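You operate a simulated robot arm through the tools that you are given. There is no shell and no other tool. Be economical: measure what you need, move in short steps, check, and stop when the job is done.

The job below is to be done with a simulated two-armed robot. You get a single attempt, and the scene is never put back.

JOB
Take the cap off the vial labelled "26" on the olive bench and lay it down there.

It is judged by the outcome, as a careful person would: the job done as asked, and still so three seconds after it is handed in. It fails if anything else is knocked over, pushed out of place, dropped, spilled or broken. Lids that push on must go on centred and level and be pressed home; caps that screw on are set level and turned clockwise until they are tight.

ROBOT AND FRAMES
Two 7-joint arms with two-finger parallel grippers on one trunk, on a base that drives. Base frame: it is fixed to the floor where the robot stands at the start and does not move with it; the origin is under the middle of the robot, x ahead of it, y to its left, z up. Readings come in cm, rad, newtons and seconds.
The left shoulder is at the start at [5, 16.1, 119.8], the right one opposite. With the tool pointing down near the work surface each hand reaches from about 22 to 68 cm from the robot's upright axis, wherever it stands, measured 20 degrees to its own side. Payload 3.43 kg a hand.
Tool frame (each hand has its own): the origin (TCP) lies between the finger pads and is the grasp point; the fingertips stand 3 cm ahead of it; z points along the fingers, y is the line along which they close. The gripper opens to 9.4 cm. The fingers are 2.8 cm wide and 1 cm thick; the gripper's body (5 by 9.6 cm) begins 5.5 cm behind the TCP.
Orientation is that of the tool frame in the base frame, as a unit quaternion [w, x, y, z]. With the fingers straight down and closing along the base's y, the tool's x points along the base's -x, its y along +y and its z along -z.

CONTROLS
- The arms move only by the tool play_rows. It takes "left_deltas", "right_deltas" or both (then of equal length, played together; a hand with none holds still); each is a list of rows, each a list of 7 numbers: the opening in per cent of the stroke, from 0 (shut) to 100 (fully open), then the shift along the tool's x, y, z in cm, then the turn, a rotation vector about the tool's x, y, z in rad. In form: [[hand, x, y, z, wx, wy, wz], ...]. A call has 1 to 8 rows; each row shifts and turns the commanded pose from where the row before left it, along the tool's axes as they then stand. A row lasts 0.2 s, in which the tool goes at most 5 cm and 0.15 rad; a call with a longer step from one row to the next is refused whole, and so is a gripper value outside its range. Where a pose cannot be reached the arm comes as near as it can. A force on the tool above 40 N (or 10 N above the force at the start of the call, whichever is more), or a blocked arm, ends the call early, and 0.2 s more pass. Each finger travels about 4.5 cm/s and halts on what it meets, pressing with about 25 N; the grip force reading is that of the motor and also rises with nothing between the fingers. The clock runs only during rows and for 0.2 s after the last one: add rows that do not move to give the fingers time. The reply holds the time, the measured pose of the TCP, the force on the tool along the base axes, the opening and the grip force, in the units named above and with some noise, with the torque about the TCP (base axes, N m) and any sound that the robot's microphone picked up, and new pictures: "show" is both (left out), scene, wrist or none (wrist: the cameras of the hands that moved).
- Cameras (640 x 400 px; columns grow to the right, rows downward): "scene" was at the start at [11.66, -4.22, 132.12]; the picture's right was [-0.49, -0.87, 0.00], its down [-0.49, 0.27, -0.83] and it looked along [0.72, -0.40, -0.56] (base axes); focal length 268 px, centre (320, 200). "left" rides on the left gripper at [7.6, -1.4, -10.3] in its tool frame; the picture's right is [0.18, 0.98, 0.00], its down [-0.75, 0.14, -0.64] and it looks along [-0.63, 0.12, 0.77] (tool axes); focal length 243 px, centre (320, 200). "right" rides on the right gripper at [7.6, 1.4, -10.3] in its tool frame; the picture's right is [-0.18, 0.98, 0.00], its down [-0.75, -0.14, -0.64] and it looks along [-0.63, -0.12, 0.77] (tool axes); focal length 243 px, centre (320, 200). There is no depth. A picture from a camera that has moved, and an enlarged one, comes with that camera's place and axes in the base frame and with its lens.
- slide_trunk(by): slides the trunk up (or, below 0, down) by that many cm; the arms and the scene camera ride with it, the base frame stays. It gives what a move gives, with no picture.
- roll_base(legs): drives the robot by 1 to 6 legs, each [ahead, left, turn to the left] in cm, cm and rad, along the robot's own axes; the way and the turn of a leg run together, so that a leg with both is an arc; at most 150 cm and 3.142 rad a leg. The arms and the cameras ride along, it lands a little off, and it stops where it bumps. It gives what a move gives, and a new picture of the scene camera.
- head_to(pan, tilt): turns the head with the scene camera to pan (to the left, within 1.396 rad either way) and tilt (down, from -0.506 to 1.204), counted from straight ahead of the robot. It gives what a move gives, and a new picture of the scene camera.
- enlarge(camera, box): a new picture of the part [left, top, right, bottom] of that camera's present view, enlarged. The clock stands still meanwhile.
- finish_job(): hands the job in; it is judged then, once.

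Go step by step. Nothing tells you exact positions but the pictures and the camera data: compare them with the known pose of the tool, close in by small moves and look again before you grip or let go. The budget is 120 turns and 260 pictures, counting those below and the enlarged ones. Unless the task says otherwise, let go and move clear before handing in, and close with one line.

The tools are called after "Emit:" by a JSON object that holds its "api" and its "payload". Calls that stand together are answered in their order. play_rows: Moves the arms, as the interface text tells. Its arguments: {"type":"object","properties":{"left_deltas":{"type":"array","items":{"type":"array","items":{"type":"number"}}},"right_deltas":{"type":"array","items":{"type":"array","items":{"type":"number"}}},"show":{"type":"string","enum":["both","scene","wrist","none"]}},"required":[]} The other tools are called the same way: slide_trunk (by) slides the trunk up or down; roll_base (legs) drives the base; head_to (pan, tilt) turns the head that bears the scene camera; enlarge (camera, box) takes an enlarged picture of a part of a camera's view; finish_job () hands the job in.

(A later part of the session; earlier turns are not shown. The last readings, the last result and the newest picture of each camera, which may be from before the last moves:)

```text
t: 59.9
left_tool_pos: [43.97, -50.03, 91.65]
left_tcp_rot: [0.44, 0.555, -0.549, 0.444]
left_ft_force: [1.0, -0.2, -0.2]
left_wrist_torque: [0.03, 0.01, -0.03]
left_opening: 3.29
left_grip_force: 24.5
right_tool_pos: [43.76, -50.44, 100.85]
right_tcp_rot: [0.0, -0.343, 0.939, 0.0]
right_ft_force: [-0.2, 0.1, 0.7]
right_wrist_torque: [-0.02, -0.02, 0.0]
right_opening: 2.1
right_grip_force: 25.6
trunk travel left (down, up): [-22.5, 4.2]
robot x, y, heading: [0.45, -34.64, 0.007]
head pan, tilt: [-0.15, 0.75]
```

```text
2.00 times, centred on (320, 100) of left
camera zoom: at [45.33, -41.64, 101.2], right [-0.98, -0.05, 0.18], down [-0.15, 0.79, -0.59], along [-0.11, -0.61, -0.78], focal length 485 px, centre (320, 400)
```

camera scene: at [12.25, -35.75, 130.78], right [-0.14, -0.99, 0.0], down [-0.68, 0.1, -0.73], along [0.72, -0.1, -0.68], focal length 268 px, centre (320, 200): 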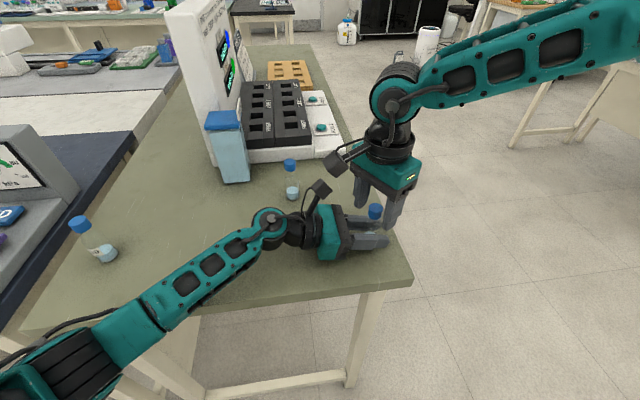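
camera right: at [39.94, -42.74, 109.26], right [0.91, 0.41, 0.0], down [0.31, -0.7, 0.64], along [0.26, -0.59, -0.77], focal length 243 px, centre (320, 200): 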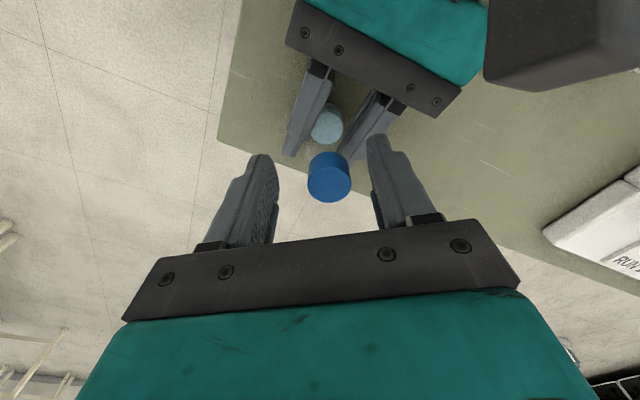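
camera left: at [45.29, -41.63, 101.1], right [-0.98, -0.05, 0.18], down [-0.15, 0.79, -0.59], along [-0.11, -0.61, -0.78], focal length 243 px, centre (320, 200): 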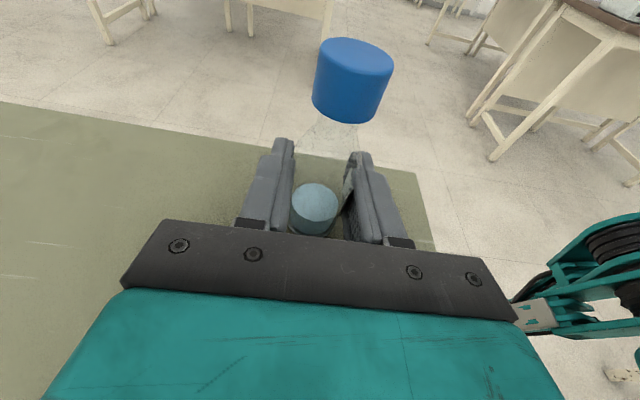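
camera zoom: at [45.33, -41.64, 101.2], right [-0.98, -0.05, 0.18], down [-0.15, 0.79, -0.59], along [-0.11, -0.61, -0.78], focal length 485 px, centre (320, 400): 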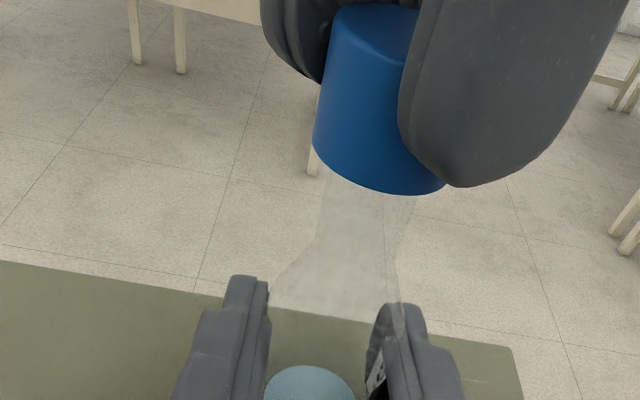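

The fingers slid up the cap; their hold is now only at the tips. I'll open, look where the cap rests, and regrip lower.

Emit:
{"api": "play_rows", "payload": {"right_deltas": [[40, 0, 0, 0, 0, 0, 0], [60, 0, 0, 0, 0, 0, 0], [60, 0, 0, 0, 0, 0, 0.15], [60, 0, 0, 0, 0, 0, 0.15], [60, 0, 0, 0, 0, 0, 0.15], [60, 0, 0, 0, 0, 0, 0.15], [60, 0, 0, 0, 0, 0, 0.15], [60, 0, 0, 0, 0, 0, 0.15]], "show": "none"}}

Emit:
{"api": "play_rows", "payload": {"right_deltas": [[60, 0, 0, 0, 0, 0, 0.15], [60, 0, 0, 0, 0, 0, 0.15], [60, 0, 0, 0, 0, 0, 0.15], [60, 0, 0, 0, 0, 0, 0.15], [60, 0, 0, 0, 0, 0, 0.15], [60, 0, 0, 0, 0, 0, 0]], "show": "none"}}

Emit:
{"api": "enlarge", "payload": {"camera": "left", "box": [160, 0, 480, 200]}}

Emit:
{"api": "enlarge", "payload": {"camera": "right", "box": [220, 80, 420, 240]}}

Emit:
{"api": "enlarge", "payload": {"camera": "scene", "box": [300, 140, 460, 260]}}

```text
t: 61.7
left_tool_pos: [43.83, -50.07, 91.53]
left_tcp_rot: [0.439, 0.555, -0.548, 0.445]
left_ft_force: [-0.3, 0.2, -0.5]
left_wrist_torque: [0.01, 0.01, 0.0]
left_opening: 3.27
left_grip_force: 24.4
right_tool_pos: [43.91, -50.2, 100.7]
right_tcp_rot: [0.0, 0.101, 0.995, -0.001]
right_ft_force: [-0.2, 0.1, 0.8]
right_wrist_torque: [0.06, 0.0, -0.01]
right_opening: 5.64
right_grip_force: 0.0
trunk travel left (down, up): [-22.5, 4.2]
robot x, y, heading: [0.2, -34.65, 0.009]
head pan, tilt: [-0.15, 0.75]
```

```text
t: 63.1
left_tool_pos: [43.85, -50.03, 91.6]
left_tcp_rot: [0.441, 0.554, -0.55, 0.444]
left_ft_force: [-0.1, -0.5, -1.1]
left_wrist_torque: [0.04, 0.0, 0.01]
left_opening: 3.26
left_grip_force: 25.0
right_tool_pos: [43.87, -50.14, 100.96]
right_tcp_rot: [0.0, 0.458, 0.889, 0.001]
right_ft_force: [-0.6, 0.0, -0.2]
right_wrist_torque: [0.02, 0.0, 0.01]
right_opening: 5.64
right_grip_force: 0.0
trunk travel left (down, up): [-22.5, 4.2]
robot x, y, heading: [0.36, -34.32, 0.005]
head pan, tilt: [-0.15, 0.75]
```

```text
2.00 times, centred on (320, 100) of left
camera zoom: at [45.33, -41.64, 101.2], right [-0.98, -0.05, 0.18], down [-0.15, 0.79, -0.59], along [-0.11, -0.61, -0.78], focal length 485 px, centre (320, 400)
```

zoom: 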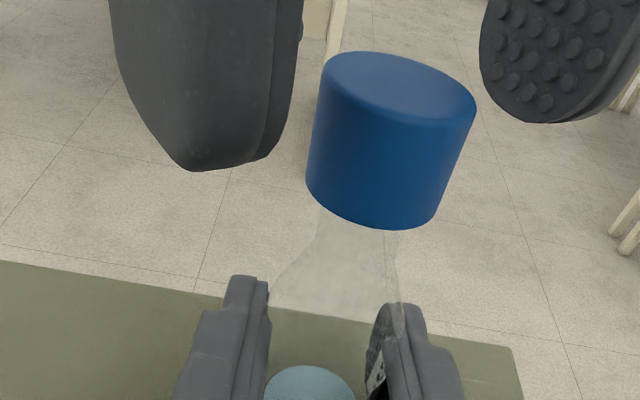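

```text
2.50 times, centred on (320, 160) of right
camera zoom: at [40.54, -43.07, 111.18], right [0.91, 0.42, 0.0], down [0.32, -0.7, 0.64], along [0.27, -0.58, -0.77], focal length 606 px, centre (320, 300)
```

zoom: 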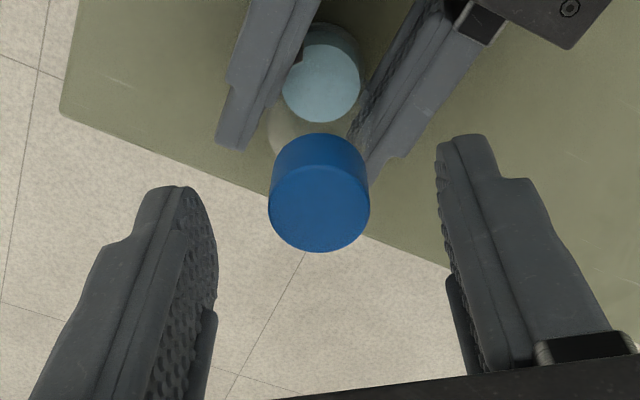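

```text
3.33 times, centred on (380, 200) of scene
camera zoom: at [12.25, -35.75, 130.78], right [-0.14, -0.99, 0.0], down [-0.68, 0.1, -0.73], along [0.72, -0.1, -0.68], focal length 895 px, centre (120, 200)
```

zoom: 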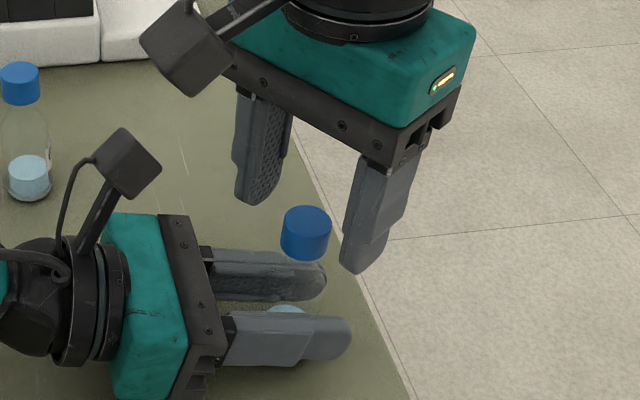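

The cap settled back loosely on the neck. I'll regrip deeper, with the tips just below the cap's rim.

Emit:
{"api": "play_rows", "payload": {"right_deltas": [[60, 0, 0, 1.2, 0, 0, 0], [60, 0, 0, 1.1, 0, 0, 0], [60, 0, 0, 0, 0, 0, 0], [0, 0, 0, 0, 0, 0, 0], [0, 0, 0, 0, 0, 0, 0], [0, 0, 0, 0, 0, 0, 0], [0, 0, 0, 0, 0, 0, 0]], "show": "none"}}

Emit:
{"api": "enlarge", "payload": {"camera": "left", "box": [160, 0, 480, 200]}}

Emit:
{"api": "enlarge", "payload": {"camera": "right", "box": [220, 80, 420, 240]}}

```text
t: 64.7
left_tool_pos: [43.87, -49.98, 91.45]
left_tcp_rot: [0.44, 0.555, -0.549, 0.444]
left_ft_force: [2.4, 2.8, -0.5]
left_wrist_torque: [-0.26, 0.22, 0.01]
left_opening: 3.26
left_grip_force: 25.7
right_tool_pos: [43.85, -49.96, 98.57]
right_tcp_rot: [0.0, 0.457, 0.889, 0.0]
right_ft_force: [-1.1, -2.0, -0.5]
right_wrist_torque: [0.09, 0.0, 0.01]
right_opening: 2.29
right_grip_force: 25.0
trunk travel left (down, up): [-22.5, 4.2]
robot x, y, heading: [0.07, -34.41, 0.009]
head pan, tilt: [-0.15, 0.75]
```

```text
2.00 times, centred on (320, 100) of left
camera zoom: at [45.36, -41.61, 101.2], right [-0.98, -0.05, 0.18], down [-0.15, 0.79, -0.59], along [-0.11, -0.61, -0.78], focal length 485 px, centre (320, 400)
```

zoom: 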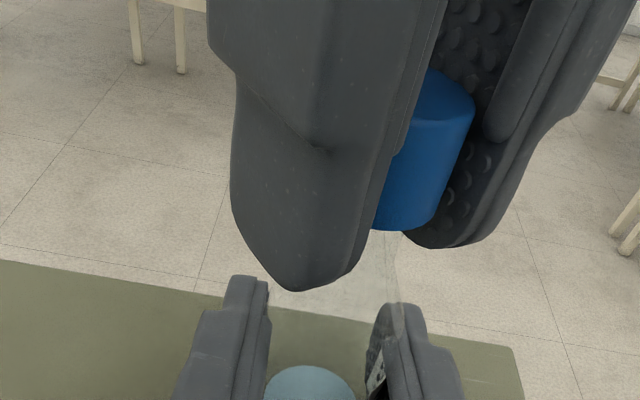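

```text
2.50 times, centred on (320, 160) of right
camera zoom: at [40.55, -43.0, 108.87], right [0.91, 0.42, 0.0], down [0.32, -0.69, 0.64], along [0.27, -0.58, -0.77], focal length 606 px, centre (320, 300)
```

zoom: 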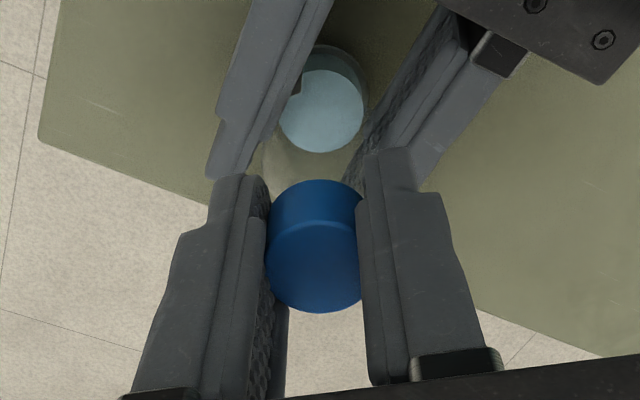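

That is a firm, deeper grip. I'll turn a bit more, then lift.

Emit:
{"api": "play_rows", "payload": {"right_deltas": [[0, 0, 0, 0, 0, 0, -0.14], [0, 0, 0, 0, 0, 0, -0.14], [0, 0, 0, 0, 0, 0, -0.14], [0, 0, 0, 0, 0, 0, -0.14], [0, 0, 0, -0.2, 0, 0, 0], [0, 0, 0, -0.2, 0, 0, 0], [0, 0, 0, 0, 0, 0, 0]], "show": "none"}}

Emit:
{"api": "enlarge", "payload": {"camera": "left", "box": [160, 0, 480, 200]}}

```text
t: 66.3
left_tool_pos: [43.97, -50.01, 91.72]
left_tcp_rot: [0.441, 0.553, -0.549, 0.445]
left_ft_force: [-1.9, 2.6, 10.3]
left_wrist_torque: [-0.11, 0.07, 0.0]
left_opening: 3.29
left_grip_force: 24.9
right_tool_pos: [43.86, -50.29, 98.96]
right_tcp_rot: [-0.001, 0.193, 0.981, -0.002]
right_ft_force: [2.4, -3.0, -11.3]
right_wrist_torque: [-0.08, -0.24, -0.01]
right_opening: 2.09
right_grip_force: 25.2
trunk travel left (down, up): [-22.5, 4.2]
robot x, y, heading: [0.02, -34.67, 0.009]
head pan, tilt: [-0.15, 0.75]
```

```text
2.00 times, centred on (320, 100) of left
camera zoom: at [45.3, -41.69, 101.35], right [-0.98, -0.05, 0.18], down [-0.15, 0.79, -0.6], along [-0.11, -0.61, -0.78], focal length 485 px, centre (320, 400)
```

zoom: 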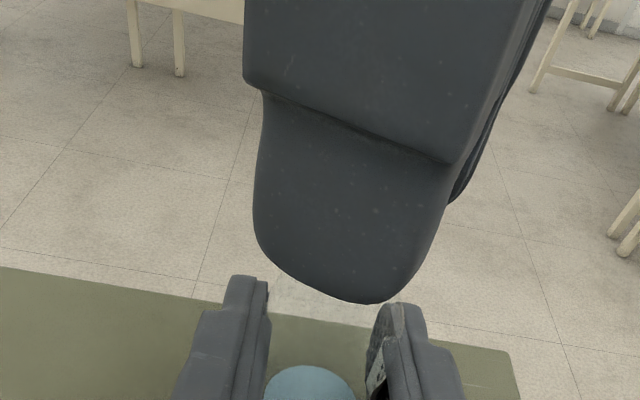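

It's still threaded (11 N pull). I'll keep turning counter-clockwise while rising slightly.

Emit:
{"api": "play_rows", "payload": {"right_deltas": [[0, 0, 0, 0.15, 0, 0, 0], [0, 0, 0, 0, 0, 0, -0.14], [0, 0, 0, 0, 0, 0, -0.14], [0, 0, 0, -0.03, 0, 0, -0.14], [0, 0, 0, -0.03, 0, 0, -0.14], [0, 0, 0, -0.03, 0, 0, -0.14], [0, 0, 0, -0.03, 0, 0, -0.14], [0, 0, 0, -0.03, 0, 0, -0.14]], "show": "none"}}

Emit:
{"api": "enlarge", "payload": {"camera": "left", "box": [160, 0, 480, 200]}}

```text
t: 68.1
left_tool_pos: [43.89, -49.99, 91.4]
left_tcp_rot: [0.44, 0.555, -0.549, 0.444]
left_ft_force: [3.3, 4.7, 2.2]
left_wrist_torque: [0.02, -0.06, 0.26]
left_opening: 3.29
left_grip_force: 25.1
right_tool_pos: [43.74, -50.23, 99.02]
right_tcp_rot: [-0.001, -0.291, 0.957, 0.0]
right_ft_force: [-2.7, -4.3, -2.9]
right_wrist_torque: [-0.36, 0.29, -0.29]
right_opening: 2.06
right_grip_force: 25.0
trunk travel left (down, up): [-22.5, 4.2]
robot x, y, heading: [-0.03, -34.75, 0.002]
head pan, tilt: [-0.15, 0.75]
```

```text
2.00 times, centred on (320, 100) of left
camera zoom: at [45.36, -41.6, 101.14], right [-0.98, -0.05, 0.18], down [-0.15, 0.79, -0.59], along [-0.11, -0.61, -0.78], focal length 485 px, centre (320, 400)
```

zoom: 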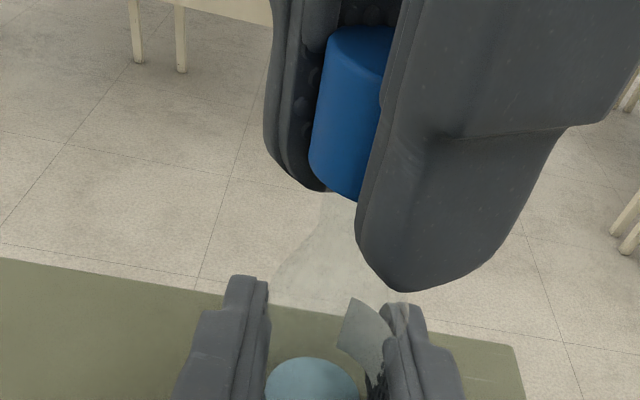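

Now the vial itself turned a little, so the tips may be pinching the neck below the raised cap. I'll lift gently without turning.

Emit:
{"api": "play_rows", "payload": {"right_deltas": [[0, 0, 0, -0.2, 0, 0, 0], [0, 0, 0, -0.2, 0, 0, 0], [0, 0, 0, 0, 0, 0, 0]], "show": "none"}}

Emit:
{"api": "enlarge", "payload": {"camera": "left", "box": [160, 0, 480, 200]}}

Emit:
{"api": "enlarge", "payload": {"camera": "scene", "box": [330, 180, 410, 240]}}

```text
t: 68.9
left_tool_pos: [43.85, -49.99, 91.75]
left_tcp_rot: [0.441, 0.553, -0.549, 0.445]
left_ft_force: [0.2, 9.7, 15.7]
left_wrist_torque: [-0.36, -0.09, 0.11]
left_opening: 3.29
left_grip_force: 25.3
right_tool_pos: [43.87, -50.32, 99.24]
right_tcp_rot: [-0.001, -0.291, 0.957, -0.001]
right_ft_force: [-0.3, -9.4, -14.9]
right_wrist_torque: [-0.41, 0.07, -0.11]
right_opening: 2.06
right_grip_force: 25.1
trunk travel left (down, up): [-22.5, 4.2]
robot x, y, heading: [-0.21, -34.54, 0.005]
head pan, tilt: [-0.15, 0.75]
```

```text
2.00 times, centred on (320, 100) of left
camera zoom: at [45.36, -41.63, 101.37], right [-0.98, -0.05, 0.18], down [-0.15, 0.79, -0.6], along [-0.11, -0.61, -0.78], focal length 485 px, centre (320, 400)
```

zoom: 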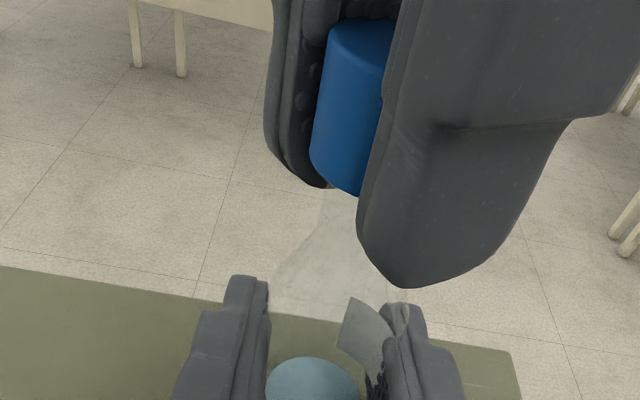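

```text
6.67 times, centred on (370, 210) of scene
camera zoom: at [12.25, -35.75, 130.78], right [-0.14, -0.99, 0.0], down [-0.68, 0.1, -0.73], along [0.72, -0.1, -0.68], focal length 1789 px, centre (-13, 133)
```

zoom: 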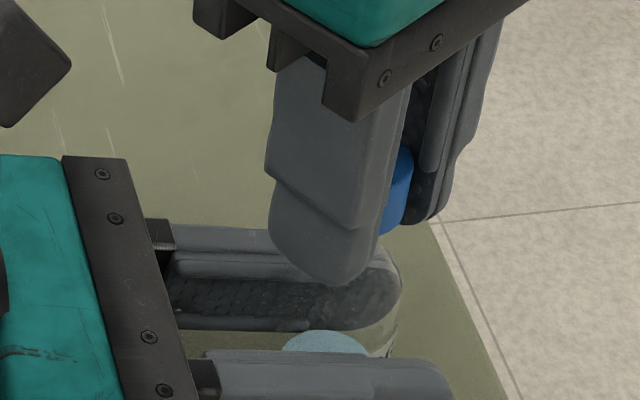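

The tips seem to grip the neck too. I'll relax, release, and look at the cap resting on the neck.

Emit:
{"api": "play_rows", "payload": {"right_deltas": [[0, 0, 0, 0.3, 0, 0, 0], [40, 0, 0, 0, 0, 0, 0], [70, 0, 0, 0, 0, 0, 0], [70, 0, 0, -1.0, 0, 0, 0], [70, 0, 0, -2.0, 0, 0, 0], [70, 0, 0, 0, 0, 0, 0]], "show": "none"}}

Emit:
{"api": "enlarge", "payload": {"camera": "left", "box": [160, 0, 480, 200]}}

Emit:
{"api": "enlarge", "payload": {"camera": "scene", "box": [330, 180, 410, 240]}}

Emit:
{"api": "enlarge", "payload": {"camera": "right", "box": [220, 80, 420, 240]}}

```text
t: 70.3
left_tool_pos: [43.89, -50.12, 91.4]
left_tcp_rot: [0.44, 0.554, -0.55, 0.443]
left_ft_force: [0.2, -0.8, -0.3]
left_wrist_torque: [0.0, 0.02, 0.03]
left_opening: 3.27
left_grip_force: 25.0
right_tool_pos: [43.87, -50.18, 102.08]
right_tcp_rot: [0.0, -0.291, 0.957, -0.001]
right_ft_force: [-0.5, 0.0, -0.8]
right_wrist_torque: [-0.03, 0.03, -0.01]
right_opening: 6.56
right_grip_force: 0.1
trunk travel left (down, up): [-22.5, 4.2]
robot x, y, heading: [0.48, -34.7, 0.01]
head pan, tilt: [-0.15, 0.75]
```

```text
2.00 times, centred on (320, 100) of left
camera zoom: at [45.33, -41.64, 101.19], right [-0.98, -0.05, 0.18], down [-0.15, 0.79, -0.59], along [-0.11, -0.61, -0.78], focal length 485 px, centre (320, 400)
```

zoom: 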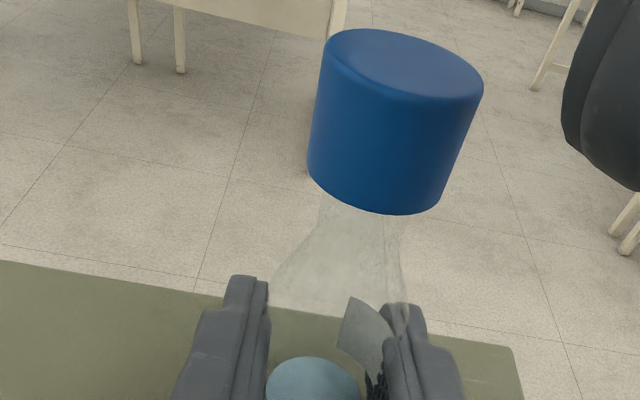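

```text
6.67 times, centred on (370, 210) of scene
camera zoom: at [12.26, -35.75, 130.78], right [-0.14, -0.99, 0.0], down [-0.68, 0.1, -0.73], along [0.72, -0.1, -0.68], focal length 1789 px, centre (-13, 133)
```

zoom: 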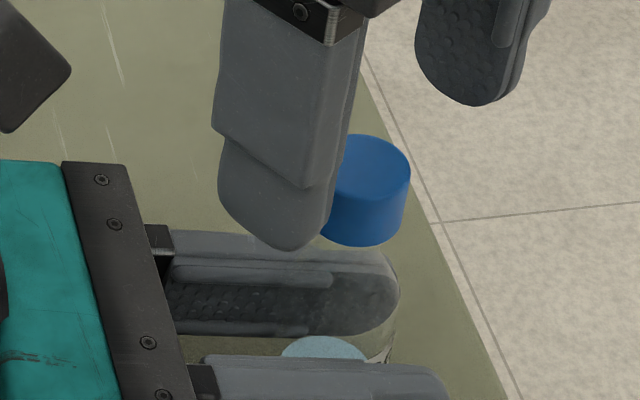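

```text
2.50 times, centred on (320, 160) of right
camera zoom: at [36.65, -53.22, 112.49], right [-0.39, 0.92, 0.0], down [0.7, 0.3, 0.64], along [0.59, 0.25, -0.77], focal length 606 px, centre (320, 300)
```

zoom: 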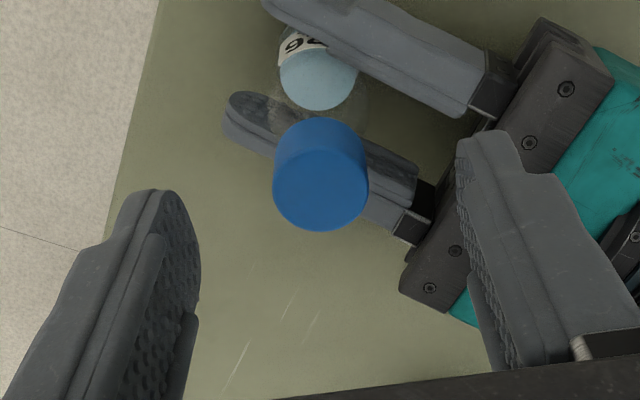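

The cap rose further and now sits about 0.6 cm up. I'll wind back, grip with the tips right at its rim, and continue.

Emit:
{"api": "play_rows", "payload": {"right_deltas": [[60, 0, 0, 0, 0, 0, 0.15], [60, 0, 0, 0, 0, 0, 0.15], [60, 0, 0, 0, 0, 0, 0.15], [60, 0, 0, 0, 0, 0, 0.15], [60, 0, 0, 0, 0, 0, 0.15], [60, 0, 0, 0, 0, 0, 0.15], [60, 0, 0, 0, 0, 0, 0.15], [60, 0, 0, 0, 0, 0, 0.15]], "show": "none"}}

Emit:
{"api": "play_rows", "payload": {"right_deltas": [[60, 0, 0, 0, 0, 0, 0.15], [60, 0, 0, 0, 0, 0, 0.15], [60, 0, 0, 1.3, 0, 0, 0], [60, 0, 0, 1.2, 0, 0, 0], [60, 0, 0, 0, 0, 0, 0]], "show": "none"}}

Emit:
{"api": "enlarge", "payload": {"camera": "left", "box": [160, 0, 480, 200]}}

Emit:
{"api": "enlarge", "payload": {"camera": "right", "box": [220, 80, 420, 240]}}

```text
t: 72.1
left_tool_pos: [43.82, -50.04, 91.65]
left_tcp_rot: [0.441, 0.554, -0.549, 0.444]
left_ft_force: [-0.8, -0.4, -0.6]
left_wrist_torque: [0.0, 0.02, 0.01]
left_opening: 3.25
left_grip_force: 25.3
right_tool_pos: [43.82, -50.18, 101.9]
right_tcp_rot: [0.0, 0.302, 0.953, 0.0]
right_ft_force: [-1.5, 0.1, 0.3]
right_wrist_torque: [0.01, 0.01, 0.03]
right_opening: 5.65
right_grip_force: 0.0
trunk travel left (down, up): [-22.5, 4.2]
robot x, y, heading: [0.17, -34.62, 0.004]
head pan, tilt: [-0.15, 0.75]
```

```text
t: 73.3
left_tool_pos: [43.95, -50.03, 91.52]
left_tcp_rot: [0.44, 0.554, -0.55, 0.443]
left_ft_force: [-1.2, -0.1, -0.2]
left_wrist_torque: [0.0, 0.02, -0.04]
left_opening: 3.31
left_grip_force: 25.1
right_tool_pos: [43.8, -50.31, 99.62]
right_tcp_rot: [0.0, 0.439, 0.899, 0.001]
right_ft_force: [-0.3, -0.1, -0.6]
right_wrist_torque: [0.01, -0.02, -0.04]
right_opening: 5.63
right_grip_force: 0.0
trunk travel left (down, up): [-22.5, 4.2]
robot x, y, heading: [0.08, -34.65, 0.01]
head pan, tilt: [-0.15, 0.75]
```

```text
2.00 times, centred on (320, 100) of left
camera zoom: at [45.32, -41.64, 101.2], right [-0.98, -0.05, 0.18], down [-0.15, 0.79, -0.59], along [-0.11, -0.61, -0.78], focal length 485 px, centre (320, 400)
```

zoom: 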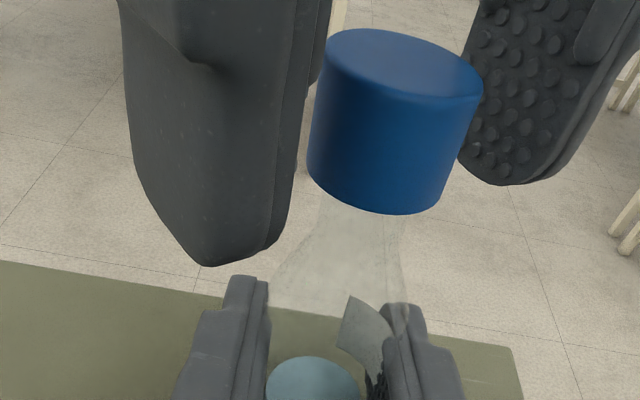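

```text
2.50 times, centred on (320, 160) of right
camera zoom: at [40.22, -43.32, 109.82], right [0.89, 0.46, 0.0], down [0.35, -0.68, 0.64], along [0.29, -0.57, -0.77], focal length 606 px, centre (320, 300)
```

zoom: 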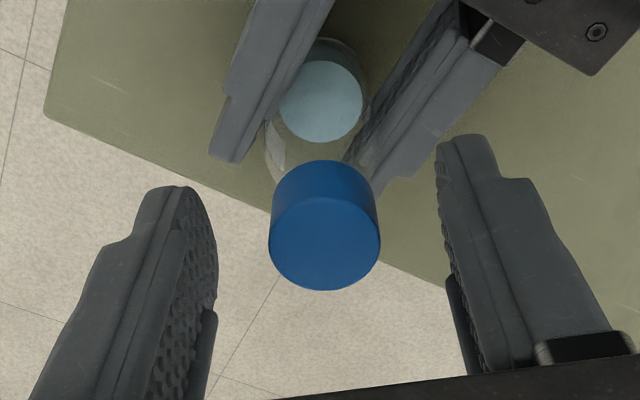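

Now closing and turning.

Emit:
{"api": "play_rows", "payload": {"right_deltas": [[0, 0, 0, 0, 0, 0, 0], [0, 0, 0, 0, 0, 0, 0], [0, 0, 0, 0, 0, 0, 0], [0, 0, 0, 0, 0, 0, 0], [0, 0, 0, 0, 0, 0, -0.14], [0, 0, 0, 0, 0, 0, -0.14], [0, 0, 0, 0, 0, 0, -0.14], [0, 0, 0, 0, 0, 0, -0.14]], "show": "none"}}

Emit:
{"api": "play_rows", "payload": {"right_deltas": [[0, 0, 0, -0.03, 0, 0, -0.14], [0, 0, 0, -0.03, 0, 0, -0.14], [0, 0, 0, -0.03, 0, 0, -0.14], [0, 0, 0, -0.03, 0, 0, -0.14]], "show": "none"}}

Emit:
{"api": "enlarge", "payload": {"camera": "left", "box": [160, 0, 480, 200]}}

```text
t: 75.1
left_tool_pos: [43.83, -50.05, 91.56]
left_tcp_rot: [0.44, 0.555, -0.55, 0.443]
left_ft_force: [-2.7, -0.3, 0.0]
left_wrist_torque: [0.05, -0.07, 0.29]
left_opening: 3.27
left_grip_force: 25.3
right_tool_pos: [43.97, -50.42, 99.56]
right_tcp_rot: [0.0, 0.173, 0.985, 0.0]
right_ft_force: [2.3, 0.1, -1.4]
right_wrist_torque: [-0.11, -0.17, -0.33]
right_opening: 2.06
right_grip_force: 25.2
trunk travel left (down, up): [-22.5, 4.2]
robot x, y, heading: [0.32, -34.81, 0.008]
head pan, tilt: [-0.15, 0.75]
```

```text
t: 76.1
left_tool_pos: [43.99, -49.89, 91.48]
left_tcp_rot: [0.438, 0.556, -0.548, 0.445]
left_ft_force: [-0.2, 14.2, 1.7]
left_wrist_torque: [-0.67, -0.11, 0.34]
left_opening: 3.22
left_grip_force: 24.9
right_tool_pos: [43.84, -50.43, 99.53]
right_tcp_rot: [-0.001, -0.105, 0.994, -0.002]
right_ft_force: [-0.4, -14.8, -3.1]
right_wrist_torque: [-0.54, 0.16, -0.37]
right_opening: 2.17
right_grip_force: 24.8
trunk travel left (down, up): [-22.5, 4.2]
robot x, y, heading: [0.08, -34.83, 0.009]
head pan, tilt: [-0.15, 0.75]
```

```text
2.00 times, centred on (320, 100) of left
camera zoom: at [45.45, -41.51, 101.19], right [-0.98, -0.05, 0.18], down [-0.15, 0.79, -0.59], along [-0.11, -0.61, -0.78], focal length 485 px, centre (320, 400)
```

zoom: 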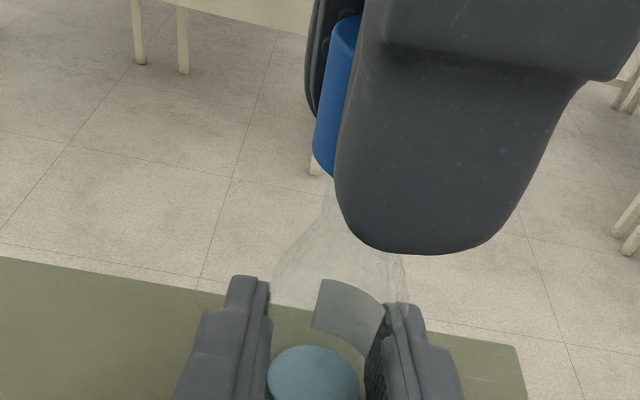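

The vial now turns with the cap, so the cap may be past its thread and just pinched. I'll trim the side load and try a straight lift.

Emit:
{"api": "play_rows", "payload": {"right_deltas": [[0, 0, -0.2, 0, 0, 0, 0], [0, 0, 0, -0.2, 0, 0, 0], [0, 0, 0, -0.2, 0, 0, 0], [0, 0, 0, 0, 0, 0, 0]], "show": "wrist"}}

Emit:
{"api": "enlarge", "payload": {"camera": "left", "box": [160, 0, 480, 200]}}

Emit:
{"api": "enlarge", "payload": {"camera": "scene", "box": [330, 180, 410, 240]}}

```text
t: 77.1
left_tool_pos: [44.0, -50.06, 91.64]
left_tcp_rot: [0.441, 0.553, -0.548, 0.446]
left_ft_force: [5.4, 12.0, 13.9]
left_wrist_torque: [-0.57, 0.03, 0.26]
left_opening: 3.22
left_grip_force: 25.5
right_tool_pos: [43.84, -50.42, 99.98]
right_tcp_rot: [-0.002, -0.105, 0.994, -0.001]
right_ft_force: [-6.5, -11.6, -15.0]
right_wrist_torque: [-0.51, 0.56, -0.24]
right_opening: 2.19
right_grip_force: 24.9
trunk travel left (down, up): [-22.5, 4.2]
robot x, y, heading: [0.11, -34.65, 0.004]
head pan, tilt: [-0.15, 0.75]
camera right: at [36.01, -50.6, 110.31], right [-0.03, 1.0, 0.0], down [0.77, 0.02, 0.64], along [0.64, 0.01, -0.77], focal length 243 px, centre (320, 200)
```

right: 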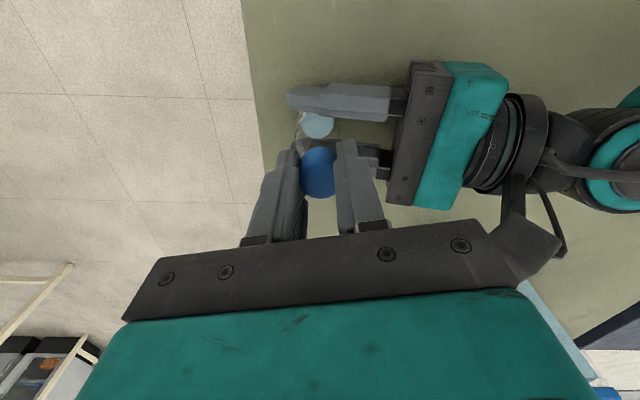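

```text
2.00 times, centred on (320, 100) of left
camera zoom: at [45.39, -41.62, 101.38], right [-0.98, -0.05, 0.18], down [-0.15, 0.79, -0.6], along [-0.11, -0.61, -0.78], focal length 485 px, centre (320, 400)
```

zoom: 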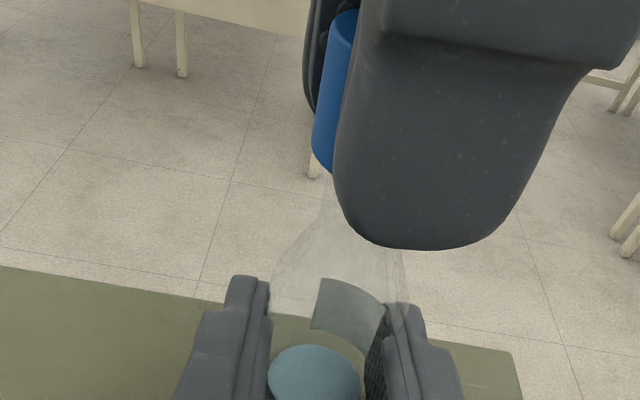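

```text
6.67 times, centred on (370, 210) of scene
camera zoom: at [12.25, -35.75, 130.78], right [-0.14, -0.99, 0.0], down [-0.68, 0.1, -0.73], along [0.72, -0.1, -0.68], focal length 1789 px, centre (-13, 133)
```

zoom: 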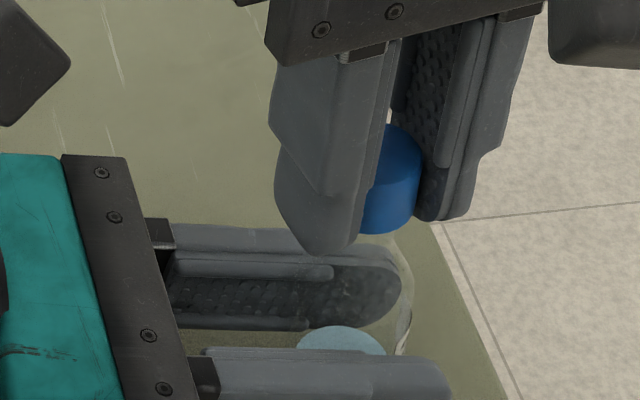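

I'll relax the pull, release, and inspect closely before doing more.

Emit:
{"api": "play_rows", "payload": {"right_deltas": [[0, 0, 0, 0.4, 0, 0, 0], [30, 0, 0, 0, 0, 0, 0], [60, 0, 0, 0, 0, 0, 0], [60, 0, 0, -2.0, 0, 0, 0], [60, 0, 0, -3.0, 0, 0, 0], [60, 4, 0, -1, 0, 0, 0], [60, 0, 0, 0, 0, 0, 0]], "show": "none"}}

Emit:
{"api": "enlarge", "payload": {"camera": "left", "box": [220, 0, 420, 160]}}

Emit:
{"api": "enlarge", "payload": {"camera": "left", "box": [160, 0, 480, 200]}}

Emit:
{"api": "enlarge", "payload": {"camera": "scene", "box": [340, 190, 404, 240]}}

Emit:
{"api": "enlarge", "payload": {"camera": "right", "box": [240, 20, 400, 140]}}

```text
t: 78.7
left_tool_pos: [43.84, -50.01, 91.55]
left_tcp_rot: [0.441, 0.554, -0.548, 0.445]
left_ft_force: [0.1, 1.2, -0.4]
left_wrist_torque: [0.01, 0.0, 0.0]
left_opening: 3.21
left_grip_force: 25.1
right_tool_pos: [40.05, -51.35, 105.8]
right_tcp_rot: [0.0, -0.106, 0.994, -0.001]
right_ft_force: [1.0, 0.3, 0.8]
right_wrist_torque: [0.02, -0.01, -0.01]
right_opening: 5.64
right_grip_force: 0.0
trunk travel left (down, up): [-22.5, 4.2]
robot x, y, heading: [-0.14, -34.51, 0.008]
head pan, tilt: [-0.15, 0.75]
```

```text
2.50 times, centred on (320, 80) of left
camera zoom: at [45.36, -41.63, 101.19], right [-0.98, -0.05, 0.18], down [-0.15, 0.79, -0.59], along [-0.11, -0.61, -0.78], focal length 606 px, centre (320, 500)
```

zoom: 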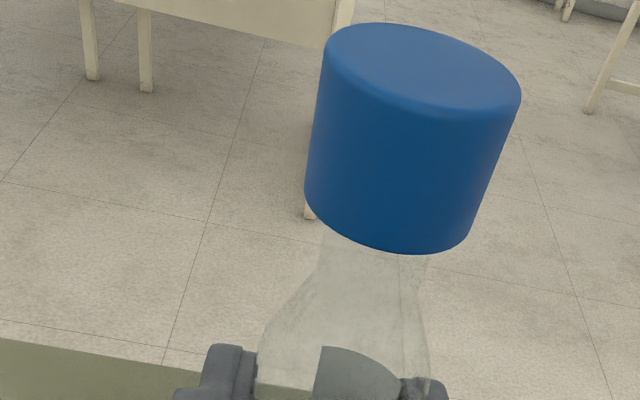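

```text
2.00 times, centred on (320, 100) of left
camera zoom: at [45.36, -41.63, 101.19], right [-0.98, -0.05, 0.18], down [-0.15, 0.79, -0.59], along [-0.11, -0.61, -0.78], focal length 485 px, centre (320, 400)
```

zoom: 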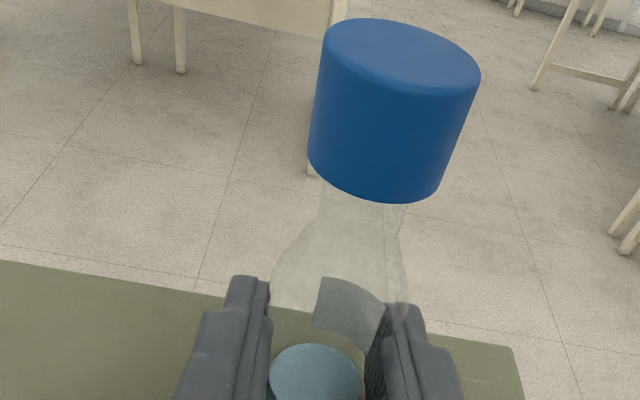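

```text
8.00 times, centred on (372, 215) of scene
camera zoom: at [12.28, -35.74, 130.77], right [-0.14, -0.99, 0.0], down [-0.68, 0.1, -0.73], along [0.72, -0.1, -0.68], focal length 2147 px, centre (-96, 80)
```

zoom: 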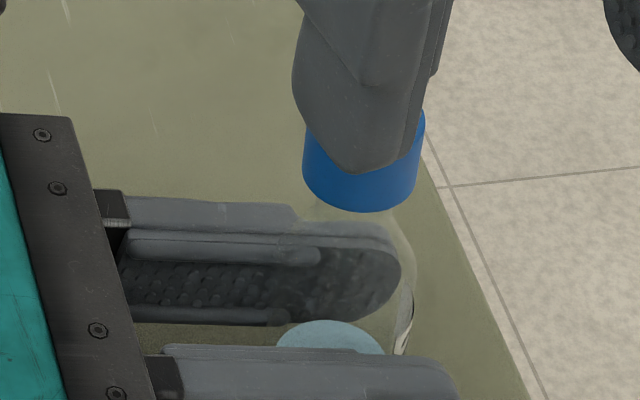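

```text
3.33 times, centred on (320, 80) of right
camera zoom: at [32.33, -51.44, 116.05], right [-0.03, 1.0, 0.0], down [0.77, 0.02, 0.64], along [0.64, 0.02, -0.77], focal length 809 px, centre (320, 600)
```

zoom: 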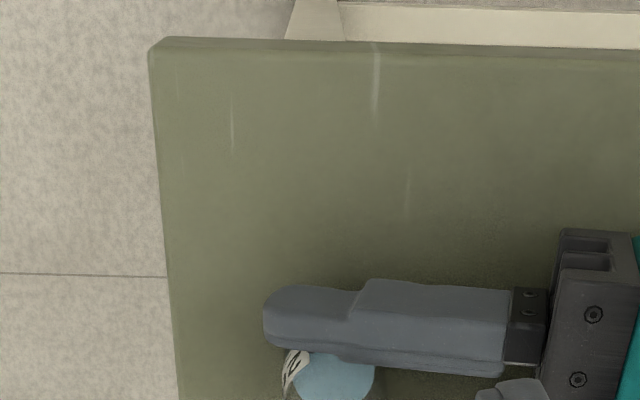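

The vial may have pivoted about the left fingers' closing line. I'll move the right hand out of the way and get a clean look at the vial's tilt.

Emit:
{"api": "play_rows", "payload": {"right_deltas": [[60, 0, -4, -2, 0, 0, 0], [60, 0, -4, 0, 0, 0, 0], [60, 0, 0, 0, 0, 0, 0]], "show": "none"}}

Emit:
{"api": "enlarge", "payload": {"camera": "scene", "box": [332, 180, 412, 260]}}

Emit:
{"api": "enlarge", "payload": {"camera": "right", "box": [280, 20, 480, 180]}}

```text
t: 79.5
left_tool_pos: [43.83, -49.93, 91.53]
left_tcp_rot: [0.44, 0.555, -0.549, 0.444]
left_ft_force: [0.0, -0.7, -0.6]
left_wrist_torque: [-0.01, -0.01, -0.02]
left_opening: 3.17
left_grip_force: 25.2
right_tool_pos: [41.78, -59.17, 107.84]
right_tcp_rot: [-0.001, -0.106, 0.994, 0.0]
right_ft_force: [-0.3, 0.3, 0.7]
right_wrist_torque: [-0.01, -0.01, 0.0]
right_opening: 5.63
right_grip_force: 0.1
trunk travel left (down, up): [-22.5, 4.2]
robot x, y, heading: [-0.0, -34.77, 0.006]
head pan, tilt: [-0.15, 0.75]
```

```text
5.00 times, centred on (372, 220) of scene
camera zoom: at [12.25, -35.73, 130.78], right [-0.14, -0.99, 0.0], down [-0.68, 0.1, -0.73], along [0.72, -0.1, -0.68], focal length 1342 px, centre (60, 100)
```

zoom: 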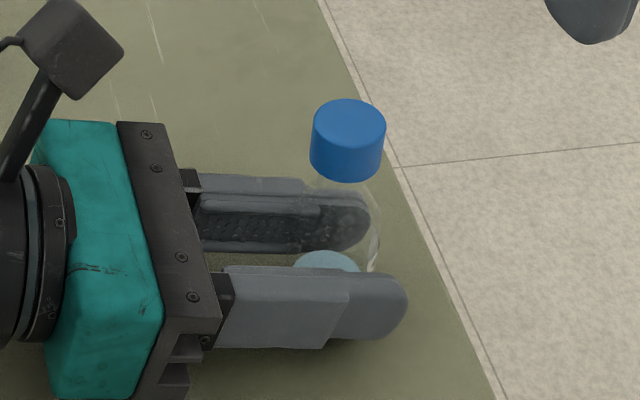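

```text
2.50 times, centred on (380, 100) of right
camera zoom: at [33.97, -59.23, 118.07], right [-0.03, 1.0, 0.0], down [0.77, 0.02, 0.64], along [0.64, 0.02, -0.77], focal length 606 px, centre (170, 450)
```

zoom: 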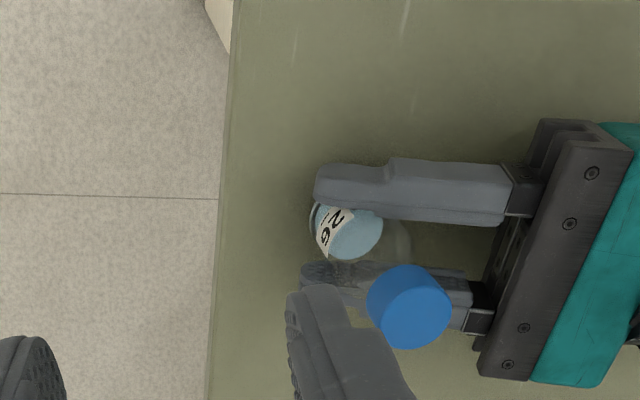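

The vial is upright but slid about 0.4 cm toward the left fingertips and turned a bit. I'll check that it's seated on the bench by lowering the left hand slightly, then regrip it deeper.

Emit:
{"api": "play_rows", "payload": {"left_deltas": [[0, -0.1, 0, 0.02, 0, 0, 0], [0, -0.1, 0, 0.02, 0, 0, 0], [0, -0.1, 0, 0.02, 0, 0, 0], [0, 0, 0, 0, 0, 0, 0]], "show": "wrist"}}

```text
t: 80.5
left_tool_pos: [43.81, -50.03, 91.17]
left_tcp_rot: [0.44, 0.554, -0.549, 0.444]
left_ft_force: [-0.1, -0.3, -1.2]
left_wrist_torque: [0.03, 0.01, 0.01]
left_opening: 3.18
left_grip_force: 25.2
right_tool_pos: [41.75, -59.06, 107.76]
right_tcp_rot: [0.0, -0.106, 0.994, 0.001]
right_ft_force: [0.1, 1.0, 0.3]
right_wrist_torque: [-0.02, -0.01, 0.01]
right_opening: 5.65
right_grip_force: 0.0
trunk travel left (down, up): [-22.5, 4.2]
robot x, y, heading: [0.15, -34.63, 0.007]
head pan, tilt: [-0.15, 0.75]
camera left: at [45.32, -41.64, 100.88], right [-0.98, -0.05, 0.18], down [-0.15, 0.79, -0.59], along [-0.11, -0.61, -0.78], focal length 243 px, centre (320, 200)
```

left: 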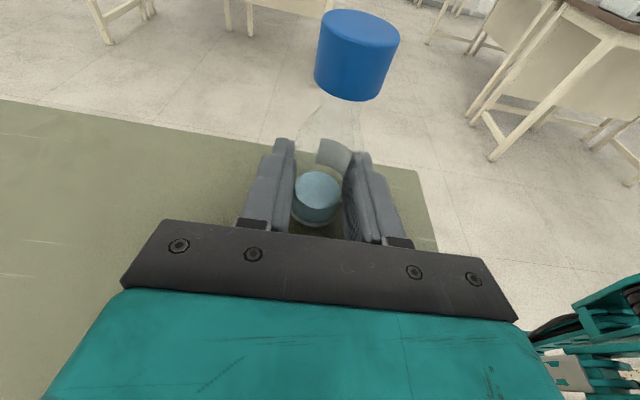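

No contact yet, so the vial was indeed pulled up. I'll lower further in tiny steps.

Emit:
{"api": "play_rows", "payload": {"left_deltas": [[0, -0.1, 0, 0.02, 0, 0, 0], [0, -0.1, 0, 0.02, 0, 0, 0], [0, -0.1, 0, 0.02, 0, 0, 0], [0, -0.1, 0, 0.02, 0, 0, 0], [0, 0, 0, 0, 0, 0, 0]], "show": "none"}}

Emit:
{"api": "enlarge", "payload": {"camera": "left", "box": [220, 60, 420, 240]}}

```text
t: 81.7
left_tool_pos: [43.84, -49.88, 91.27]
left_tcp_rot: [0.441, 0.552, -0.549, 0.446]
left_ft_force: [0.7, 0.4, 20.9]
left_wrist_torque: [1.48, 0.37, -0.04]
left_opening: 3.18
left_grip_force: 24.8
right_tool_pos: [41.73, -59.09, 107.81]
right_tcp_rot: [0.001, -0.105, 0.994, 0.0]
right_ft_force: [0.5, -0.1, -1.1]
right_wrist_torque: [0.01, 0.02, -0.01]
right_opening: 5.66
right_grip_force: 0.0
trunk travel left (down, up): [-22.5, 4.2]
robot x, y, heading: [0.26, -34.78, 0.005]
head pan, tilt: [-0.15, 0.75]
```

```text
2.22 times, centred on (320, 150) of left
camera zoom: at [45.24, -41.57, 100.83], right [-0.98, -0.05, 0.18], down [-0.15, 0.79, -0.6], along [-0.11, -0.62, -0.78], focal length 539 px, centre (320, 311)
```

zoom: 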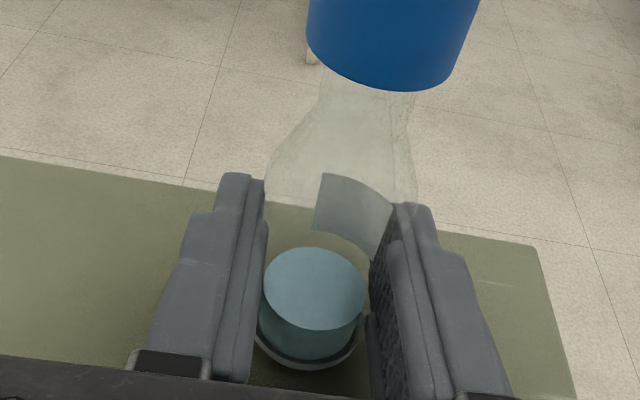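

The torque says the gripper body, not the vial, touched the bench. I'll back off 0.25 cm and ease the fingers open slightly so the vial settles upright between them.

Emit:
{"api": "play_rows", "payload": {"left_deltas": [[0, 0.25, 0, -0.05, 0, 0, 0], [0, 0, 0, 0, 0, 0, 0], [37, 0, 0, 0, 0, 0, 0], [37, 0, 0, 0, 0, 0, 0], [37, 0, 0, 0, 0, 0, 0]], "show": "none"}}

Emit:
{"api": "enlarge", "payload": {"camera": "left", "box": [220, 60, 420, 240]}}

Emit:
{"api": "enlarge", "payload": {"camera": "left", "box": [160, 0, 480, 200]}}

Emit:
{"api": "enlarge", "payload": {"camera": "scene", "box": [332, 180, 412, 260]}}

```text
t: 82.9
left_tool_pos: [43.75, -49.98, 91.13]
left_tcp_rot: [0.439, 0.554, -0.549, 0.445]
left_ft_force: [7.8, -6.5, 16.6]
left_wrist_torque: [0.93, -0.11, -0.48]
left_opening: 3.49
left_grip_force: 0.0
right_tool_pos: [41.8, -59.05, 107.77]
right_tcp_rot: [0.0, -0.105, 0.994, 0.001]
right_ft_force: [0.1, -0.1, -0.4]
right_wrist_torque: [0.01, 0.0, 0.0]
right_opening: 5.64
right_grip_force: 0.0
trunk travel left (down, up): [-22.5, 4.2]
robot x, y, heading: [0.05, -34.88, 0.007]
head pan, tilt: [-0.15, 0.75]
```

```text
2.22 times, centred on (320, 150) of left
camera zoom: at [45.25, -41.61, 100.83], right [-0.98, -0.05, 0.18], down [-0.15, 0.79, -0.6], along [-0.11, -0.61, -0.78], focal length 539 px, centre (320, 311)
```

zoom: 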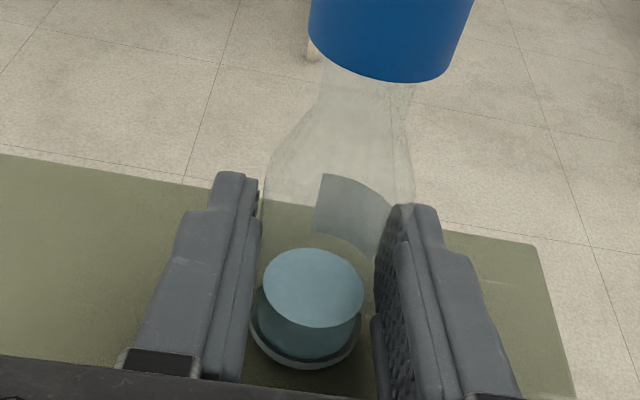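

```text
2.00 times, centred on (320, 100) of left
camera zoom: at [45.25, -41.61, 100.83], right [-0.98, -0.05, 0.18], down [-0.15, 0.79, -0.6], along [-0.11, -0.61, -0.78], focal length 485 px, centre (320, 400)
```

zoom: 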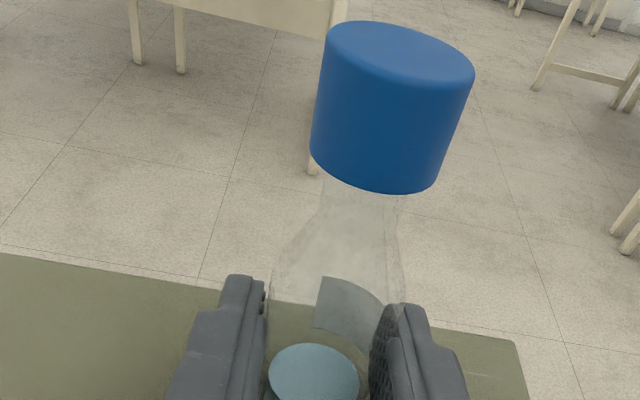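

```text
5.00 times, centred on (372, 220) of scene
camera zoom: at [12.2, -35.79, 130.79], right [-0.14, -0.99, 0.0], down [-0.67, 0.1, -0.73], along [0.72, -0.1, -0.68], focal length 1342 px, centre (60, 100)
```

zoom: 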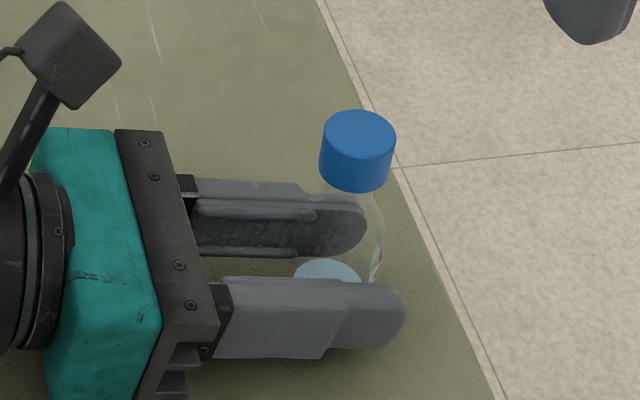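

The vial settled, but the left hand still presses on the bench. I'll open slightly more and raise the left hand 0.4 cm.

Emit:
{"api": "play_rows", "payload": {"left_deltas": [[43, 0, 0, 0, 0, 0, 0], [43, 0, 0, 0, 0, 0, 0], [43, 0.2, 0, -0.04, 0, 0, 0], [43, 0.2, 0, -0.04, 0, 0, 0], [43, 0, 0, 0, 0, 0, 0]], "show": "none"}}

Emit:
{"api": "enlarge", "payload": {"camera": "left", "box": [160, 0, 480, 240]}}

Emit:
{"api": "enlarge", "payload": {"camera": "scene", "box": [332, 180, 412, 260]}}

Emit:
{"api": "enlarge", "payload": {"camera": "right", "box": [280, 20, 480, 180]}}

```text
t: 84.1
left_tool_pos: [43.66, -49.87, 91.11]
left_tcp_rot: [0.44, 0.556, -0.549, 0.442]
left_ft_force: [-0.4, 0.4, 0.0]
left_wrist_torque: [-0.02, 0.0, 0.04]
left_opening: 4.07
left_grip_force: 0.1
right_tool_pos: [41.75, -59.09, 107.67]
right_tcp_rot: [-0.001, -0.106, 0.994, 0.001]
right_ft_force: [-0.2, -0.2, 0.4]
right_wrist_torque: [0.04, 0.02, 0.02]
right_opening: 5.64
right_grip_force: 0.1
trunk travel left (down, up): [-22.5, 4.2]
robot x, y, heading: [0.4, -34.94, 0.009]
head pan, tilt: [-0.15, 0.75]
```

```text
1.67 times, centred on (320, 120) of left
camera zoom: at [45.25, -41.6, 100.87], right [-0.98, -0.05, 0.18], down [-0.15, 0.79, -0.59], along [-0.12, -0.61, -0.79], focal length 404 px, centre (320, 333)
```

zoom: 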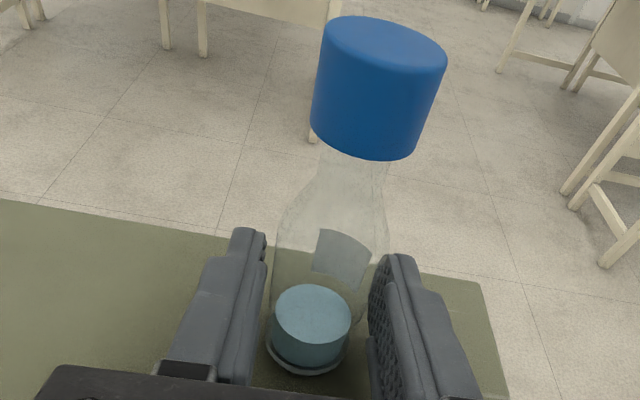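

```text
5.00 times, centred on (372, 220) of scene
camera zoom: at [12.24, -35.74, 130.76], right [-0.14, -0.99, 0.0], down [-0.68, 0.1, -0.73], along [0.72, -0.1, -0.68], focal length 1342 px, centre (60, 100)
```

zoom: 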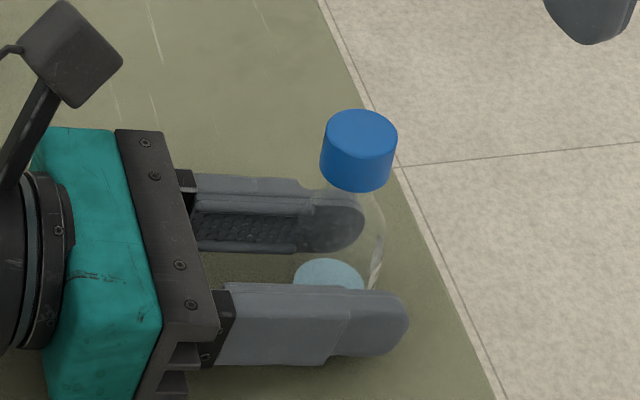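

```text
2.50 times, centred on (380, 100) of right
camera zoom: at [33.96, -59.2, 118.04], right [-0.03, 1.0, 0.0], down [0.77, 0.02, 0.64], along [0.64, 0.02, -0.77], focal length 606 px, centre (170, 450)
```

zoom: 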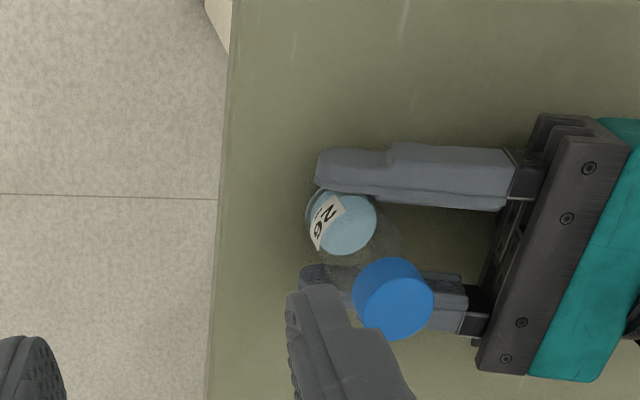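

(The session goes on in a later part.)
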